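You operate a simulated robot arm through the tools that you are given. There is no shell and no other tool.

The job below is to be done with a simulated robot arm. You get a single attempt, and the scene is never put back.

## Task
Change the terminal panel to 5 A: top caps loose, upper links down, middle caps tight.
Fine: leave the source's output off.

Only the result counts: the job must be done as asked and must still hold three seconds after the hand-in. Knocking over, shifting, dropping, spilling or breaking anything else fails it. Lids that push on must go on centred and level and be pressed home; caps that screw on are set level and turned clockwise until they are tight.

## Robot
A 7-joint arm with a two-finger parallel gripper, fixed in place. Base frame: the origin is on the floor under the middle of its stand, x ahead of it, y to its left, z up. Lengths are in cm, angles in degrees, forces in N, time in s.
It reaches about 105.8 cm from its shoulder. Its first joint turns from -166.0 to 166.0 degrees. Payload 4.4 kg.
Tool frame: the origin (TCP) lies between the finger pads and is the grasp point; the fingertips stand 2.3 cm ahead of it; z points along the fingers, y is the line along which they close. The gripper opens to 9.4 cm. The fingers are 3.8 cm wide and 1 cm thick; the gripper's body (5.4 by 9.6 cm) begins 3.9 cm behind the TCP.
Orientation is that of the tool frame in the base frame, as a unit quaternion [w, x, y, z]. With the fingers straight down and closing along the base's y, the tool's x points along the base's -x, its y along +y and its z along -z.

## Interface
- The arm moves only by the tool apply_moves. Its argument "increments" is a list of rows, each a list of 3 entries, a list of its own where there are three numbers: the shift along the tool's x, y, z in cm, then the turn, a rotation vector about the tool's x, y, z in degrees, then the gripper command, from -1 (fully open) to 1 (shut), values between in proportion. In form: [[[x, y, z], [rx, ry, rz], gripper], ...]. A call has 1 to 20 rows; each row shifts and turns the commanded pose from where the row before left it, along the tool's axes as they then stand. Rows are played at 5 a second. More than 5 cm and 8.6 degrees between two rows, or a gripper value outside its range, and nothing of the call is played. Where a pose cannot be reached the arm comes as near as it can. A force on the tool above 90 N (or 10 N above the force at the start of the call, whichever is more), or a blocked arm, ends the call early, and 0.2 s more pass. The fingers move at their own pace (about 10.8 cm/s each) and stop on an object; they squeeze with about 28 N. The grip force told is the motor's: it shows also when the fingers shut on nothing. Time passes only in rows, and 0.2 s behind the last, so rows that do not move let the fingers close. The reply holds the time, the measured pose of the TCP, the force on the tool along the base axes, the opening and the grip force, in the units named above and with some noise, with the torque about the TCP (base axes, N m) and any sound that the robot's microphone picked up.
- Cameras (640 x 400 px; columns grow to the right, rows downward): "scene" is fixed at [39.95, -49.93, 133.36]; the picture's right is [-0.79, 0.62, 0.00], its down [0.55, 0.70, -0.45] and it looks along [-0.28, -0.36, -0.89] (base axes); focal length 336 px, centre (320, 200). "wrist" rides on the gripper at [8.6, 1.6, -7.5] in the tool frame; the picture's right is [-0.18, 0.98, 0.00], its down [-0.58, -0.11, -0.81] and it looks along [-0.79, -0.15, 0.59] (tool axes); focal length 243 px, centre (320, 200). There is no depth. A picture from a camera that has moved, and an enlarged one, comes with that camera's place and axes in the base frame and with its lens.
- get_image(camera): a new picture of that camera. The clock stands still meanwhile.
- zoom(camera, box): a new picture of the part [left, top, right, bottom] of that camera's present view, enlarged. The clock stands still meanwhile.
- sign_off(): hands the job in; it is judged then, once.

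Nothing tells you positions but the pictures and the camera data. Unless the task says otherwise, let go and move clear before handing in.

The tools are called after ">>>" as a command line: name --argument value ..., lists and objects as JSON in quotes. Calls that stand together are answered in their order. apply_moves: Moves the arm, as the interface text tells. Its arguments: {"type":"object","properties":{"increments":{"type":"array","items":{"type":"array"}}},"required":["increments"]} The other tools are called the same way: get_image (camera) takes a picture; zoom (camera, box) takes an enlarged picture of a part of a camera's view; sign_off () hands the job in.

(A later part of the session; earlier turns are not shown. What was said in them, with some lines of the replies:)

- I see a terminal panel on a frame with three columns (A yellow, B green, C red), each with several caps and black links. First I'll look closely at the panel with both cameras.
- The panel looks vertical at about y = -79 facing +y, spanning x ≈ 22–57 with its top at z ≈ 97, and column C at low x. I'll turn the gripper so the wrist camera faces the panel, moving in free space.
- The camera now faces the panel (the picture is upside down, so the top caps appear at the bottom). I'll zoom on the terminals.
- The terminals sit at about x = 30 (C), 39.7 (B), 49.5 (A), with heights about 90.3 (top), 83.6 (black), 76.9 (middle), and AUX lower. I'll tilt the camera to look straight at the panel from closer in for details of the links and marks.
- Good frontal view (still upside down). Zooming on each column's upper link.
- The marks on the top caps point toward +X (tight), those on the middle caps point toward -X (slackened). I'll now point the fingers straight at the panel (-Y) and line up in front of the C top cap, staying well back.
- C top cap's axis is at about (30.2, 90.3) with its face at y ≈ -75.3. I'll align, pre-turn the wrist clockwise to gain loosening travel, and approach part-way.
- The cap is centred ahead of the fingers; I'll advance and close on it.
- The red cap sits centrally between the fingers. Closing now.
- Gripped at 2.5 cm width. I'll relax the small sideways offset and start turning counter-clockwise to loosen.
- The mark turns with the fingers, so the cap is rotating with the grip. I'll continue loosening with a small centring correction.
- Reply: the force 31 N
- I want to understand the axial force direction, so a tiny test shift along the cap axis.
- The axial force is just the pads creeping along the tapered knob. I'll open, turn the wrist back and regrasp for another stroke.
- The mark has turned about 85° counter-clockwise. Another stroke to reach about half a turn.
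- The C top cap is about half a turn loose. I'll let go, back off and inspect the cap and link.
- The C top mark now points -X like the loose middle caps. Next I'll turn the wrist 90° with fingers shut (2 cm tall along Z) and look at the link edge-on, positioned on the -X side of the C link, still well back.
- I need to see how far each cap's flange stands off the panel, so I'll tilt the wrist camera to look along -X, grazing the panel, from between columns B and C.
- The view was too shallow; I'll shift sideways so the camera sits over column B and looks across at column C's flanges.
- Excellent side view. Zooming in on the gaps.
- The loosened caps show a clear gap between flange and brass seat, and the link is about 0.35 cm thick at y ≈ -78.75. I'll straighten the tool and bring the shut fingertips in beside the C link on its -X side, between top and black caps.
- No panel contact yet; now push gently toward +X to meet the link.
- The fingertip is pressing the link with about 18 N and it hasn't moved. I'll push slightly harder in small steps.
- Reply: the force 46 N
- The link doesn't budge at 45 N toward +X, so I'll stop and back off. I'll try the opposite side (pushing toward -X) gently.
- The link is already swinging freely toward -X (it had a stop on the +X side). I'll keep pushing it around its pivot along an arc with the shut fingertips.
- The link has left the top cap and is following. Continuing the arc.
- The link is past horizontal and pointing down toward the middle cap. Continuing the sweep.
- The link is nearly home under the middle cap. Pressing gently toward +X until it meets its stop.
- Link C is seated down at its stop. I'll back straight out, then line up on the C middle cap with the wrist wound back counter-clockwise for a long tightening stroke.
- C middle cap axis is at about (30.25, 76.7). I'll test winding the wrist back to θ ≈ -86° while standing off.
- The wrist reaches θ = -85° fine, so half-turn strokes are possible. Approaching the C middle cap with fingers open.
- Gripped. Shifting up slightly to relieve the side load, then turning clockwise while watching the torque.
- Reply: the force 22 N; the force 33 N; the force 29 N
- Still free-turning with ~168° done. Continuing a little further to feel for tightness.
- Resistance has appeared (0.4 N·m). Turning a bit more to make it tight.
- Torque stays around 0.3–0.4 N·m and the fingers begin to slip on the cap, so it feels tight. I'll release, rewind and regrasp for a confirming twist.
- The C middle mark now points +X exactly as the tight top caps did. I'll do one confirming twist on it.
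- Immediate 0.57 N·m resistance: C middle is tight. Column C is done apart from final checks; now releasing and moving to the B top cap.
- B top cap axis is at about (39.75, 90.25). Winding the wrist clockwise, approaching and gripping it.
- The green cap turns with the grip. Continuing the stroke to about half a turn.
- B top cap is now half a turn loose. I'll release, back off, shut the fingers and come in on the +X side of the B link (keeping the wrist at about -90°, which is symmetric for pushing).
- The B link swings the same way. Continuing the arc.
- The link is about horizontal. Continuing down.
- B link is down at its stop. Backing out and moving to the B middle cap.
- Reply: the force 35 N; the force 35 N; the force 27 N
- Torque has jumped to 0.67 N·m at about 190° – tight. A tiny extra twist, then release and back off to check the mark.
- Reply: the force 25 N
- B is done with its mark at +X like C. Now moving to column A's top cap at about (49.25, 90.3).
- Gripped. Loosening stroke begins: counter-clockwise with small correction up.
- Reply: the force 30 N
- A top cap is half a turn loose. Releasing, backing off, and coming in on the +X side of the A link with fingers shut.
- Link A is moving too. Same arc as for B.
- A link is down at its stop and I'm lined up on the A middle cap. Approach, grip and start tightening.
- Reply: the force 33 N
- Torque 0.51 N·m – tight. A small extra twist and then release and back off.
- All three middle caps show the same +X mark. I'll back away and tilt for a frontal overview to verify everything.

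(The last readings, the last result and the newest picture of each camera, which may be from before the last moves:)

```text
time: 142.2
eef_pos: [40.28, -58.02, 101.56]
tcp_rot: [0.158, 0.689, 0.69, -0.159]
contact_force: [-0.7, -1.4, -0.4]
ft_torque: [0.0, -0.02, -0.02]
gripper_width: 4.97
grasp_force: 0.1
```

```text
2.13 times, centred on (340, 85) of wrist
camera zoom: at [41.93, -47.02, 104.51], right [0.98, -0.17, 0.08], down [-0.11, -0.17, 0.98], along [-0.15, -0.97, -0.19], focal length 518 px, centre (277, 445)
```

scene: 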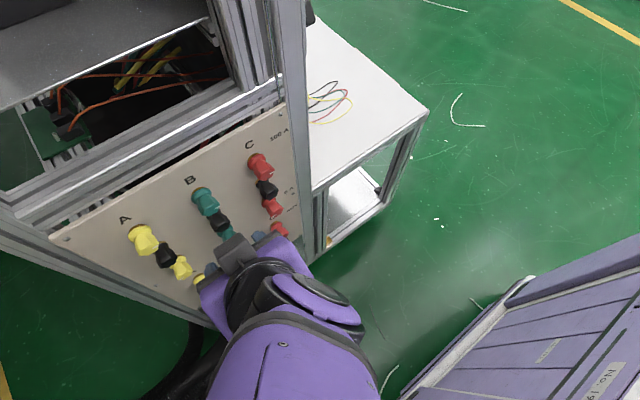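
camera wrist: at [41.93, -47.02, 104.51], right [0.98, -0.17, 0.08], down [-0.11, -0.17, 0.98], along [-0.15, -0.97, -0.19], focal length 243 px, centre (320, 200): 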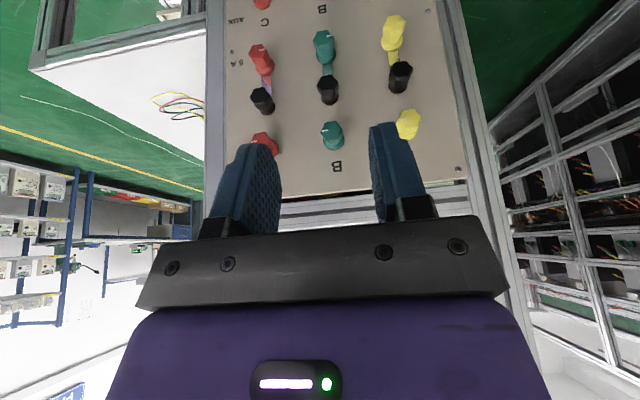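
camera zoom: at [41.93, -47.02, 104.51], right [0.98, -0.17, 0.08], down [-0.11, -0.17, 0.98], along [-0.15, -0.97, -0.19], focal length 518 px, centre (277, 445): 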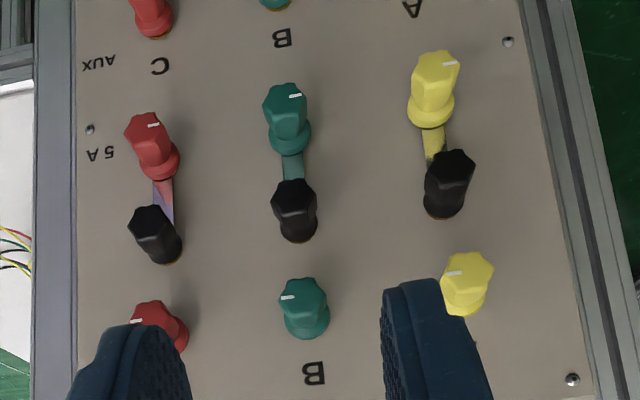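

All three links are down, middle marks point +X, top marks -X. A closer comparison of the middle marks.

>>> zoom --camera "wrist" --box '[240, 30, 350, 110]'

>>> zoom --camera "wrist" --box '[310, 0, 420, 80]'

>>> zoom --camera "wrist" --box '[235, 0, 455, 30]'

```text
5.00 times, centred on (295, 70) of wrist
camera zoom: at [41.93, -47.02, 104.51], right [0.98, -0.17, 0.08], down [-0.11, -0.17, 0.98], along [-0.15, -0.97, -0.19], focal length 1213 px, centre (445, 850)
```

zoom: 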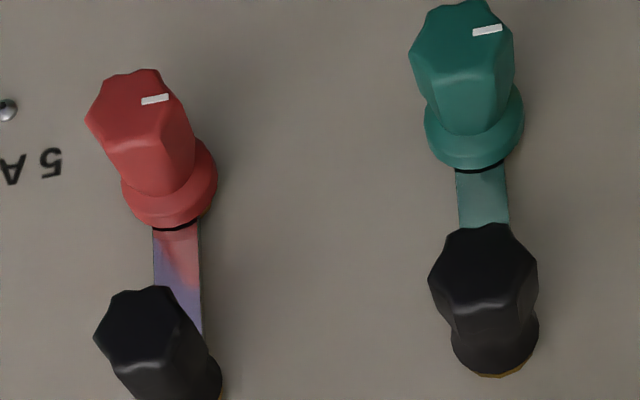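

```text
5.00 times, centred on (365, 40) of wrist
camera zoom: at [41.93, -47.02, 104.51], right [0.98, -0.17, 0.08], down [-0.11, -0.17, 0.98], along [-0.15, -0.97, -0.19], focal length 1213 px, centre (95, 1000)
```

zoom: 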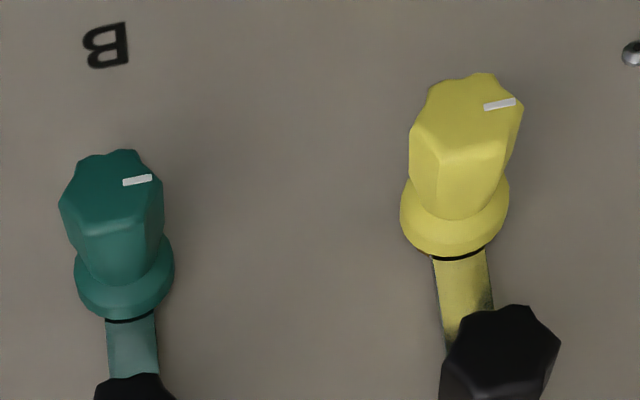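

```text
2.91 times, centred on (345, 15) of wrist
camera zoom: at [41.93, -47.02, 104.51], right [0.98, -0.17, 0.08], down [-0.11, -0.17, 0.98], along [-0.15, -0.97, -0.19], focal length 706 px, centre (247, 738)
```

zoom: 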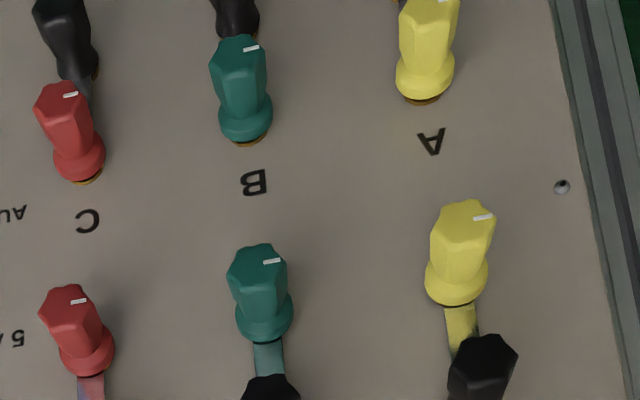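

All three columns check out in the pictures:
- **Top caps:** each is slackened half a turn.
- **Upper links:** each is down on its stop.
- **Middle caps:** each is tight over its link, with the mark matching the tight AUX caps.

I left the AUX and black caps and the source alone. The gripper is open and clear of the panel, so I'm handing in.

>>> sign_off

```text
The job is handed in.
```

The terminal panel is now set to 5 A on all three columns (A, B and C), and the job is handed in. I have no verdict back beyond confirmation that it was received.

- **Top caps:** each is loosened half a turn. That matches how slack the middle caps were at the start, and the links swung free.
- **Upper links:** each is swung down under its middle cap and pushed gently until it met its stop.
- **Middle caps:** each is turned clockwise until it resisted at about 0.5–0.7 N·m. Their marks point the same way as the tight AUX caps.

While finding which way link C swings, I pushed it the wrong way against its stop with up to 45 N. It didn't move, and I saw no damage afterwards.

I didn't touch the AUX caps, the black caps or the source. I never checked the source's output state in the pictures, so I can only say I left it as it was.
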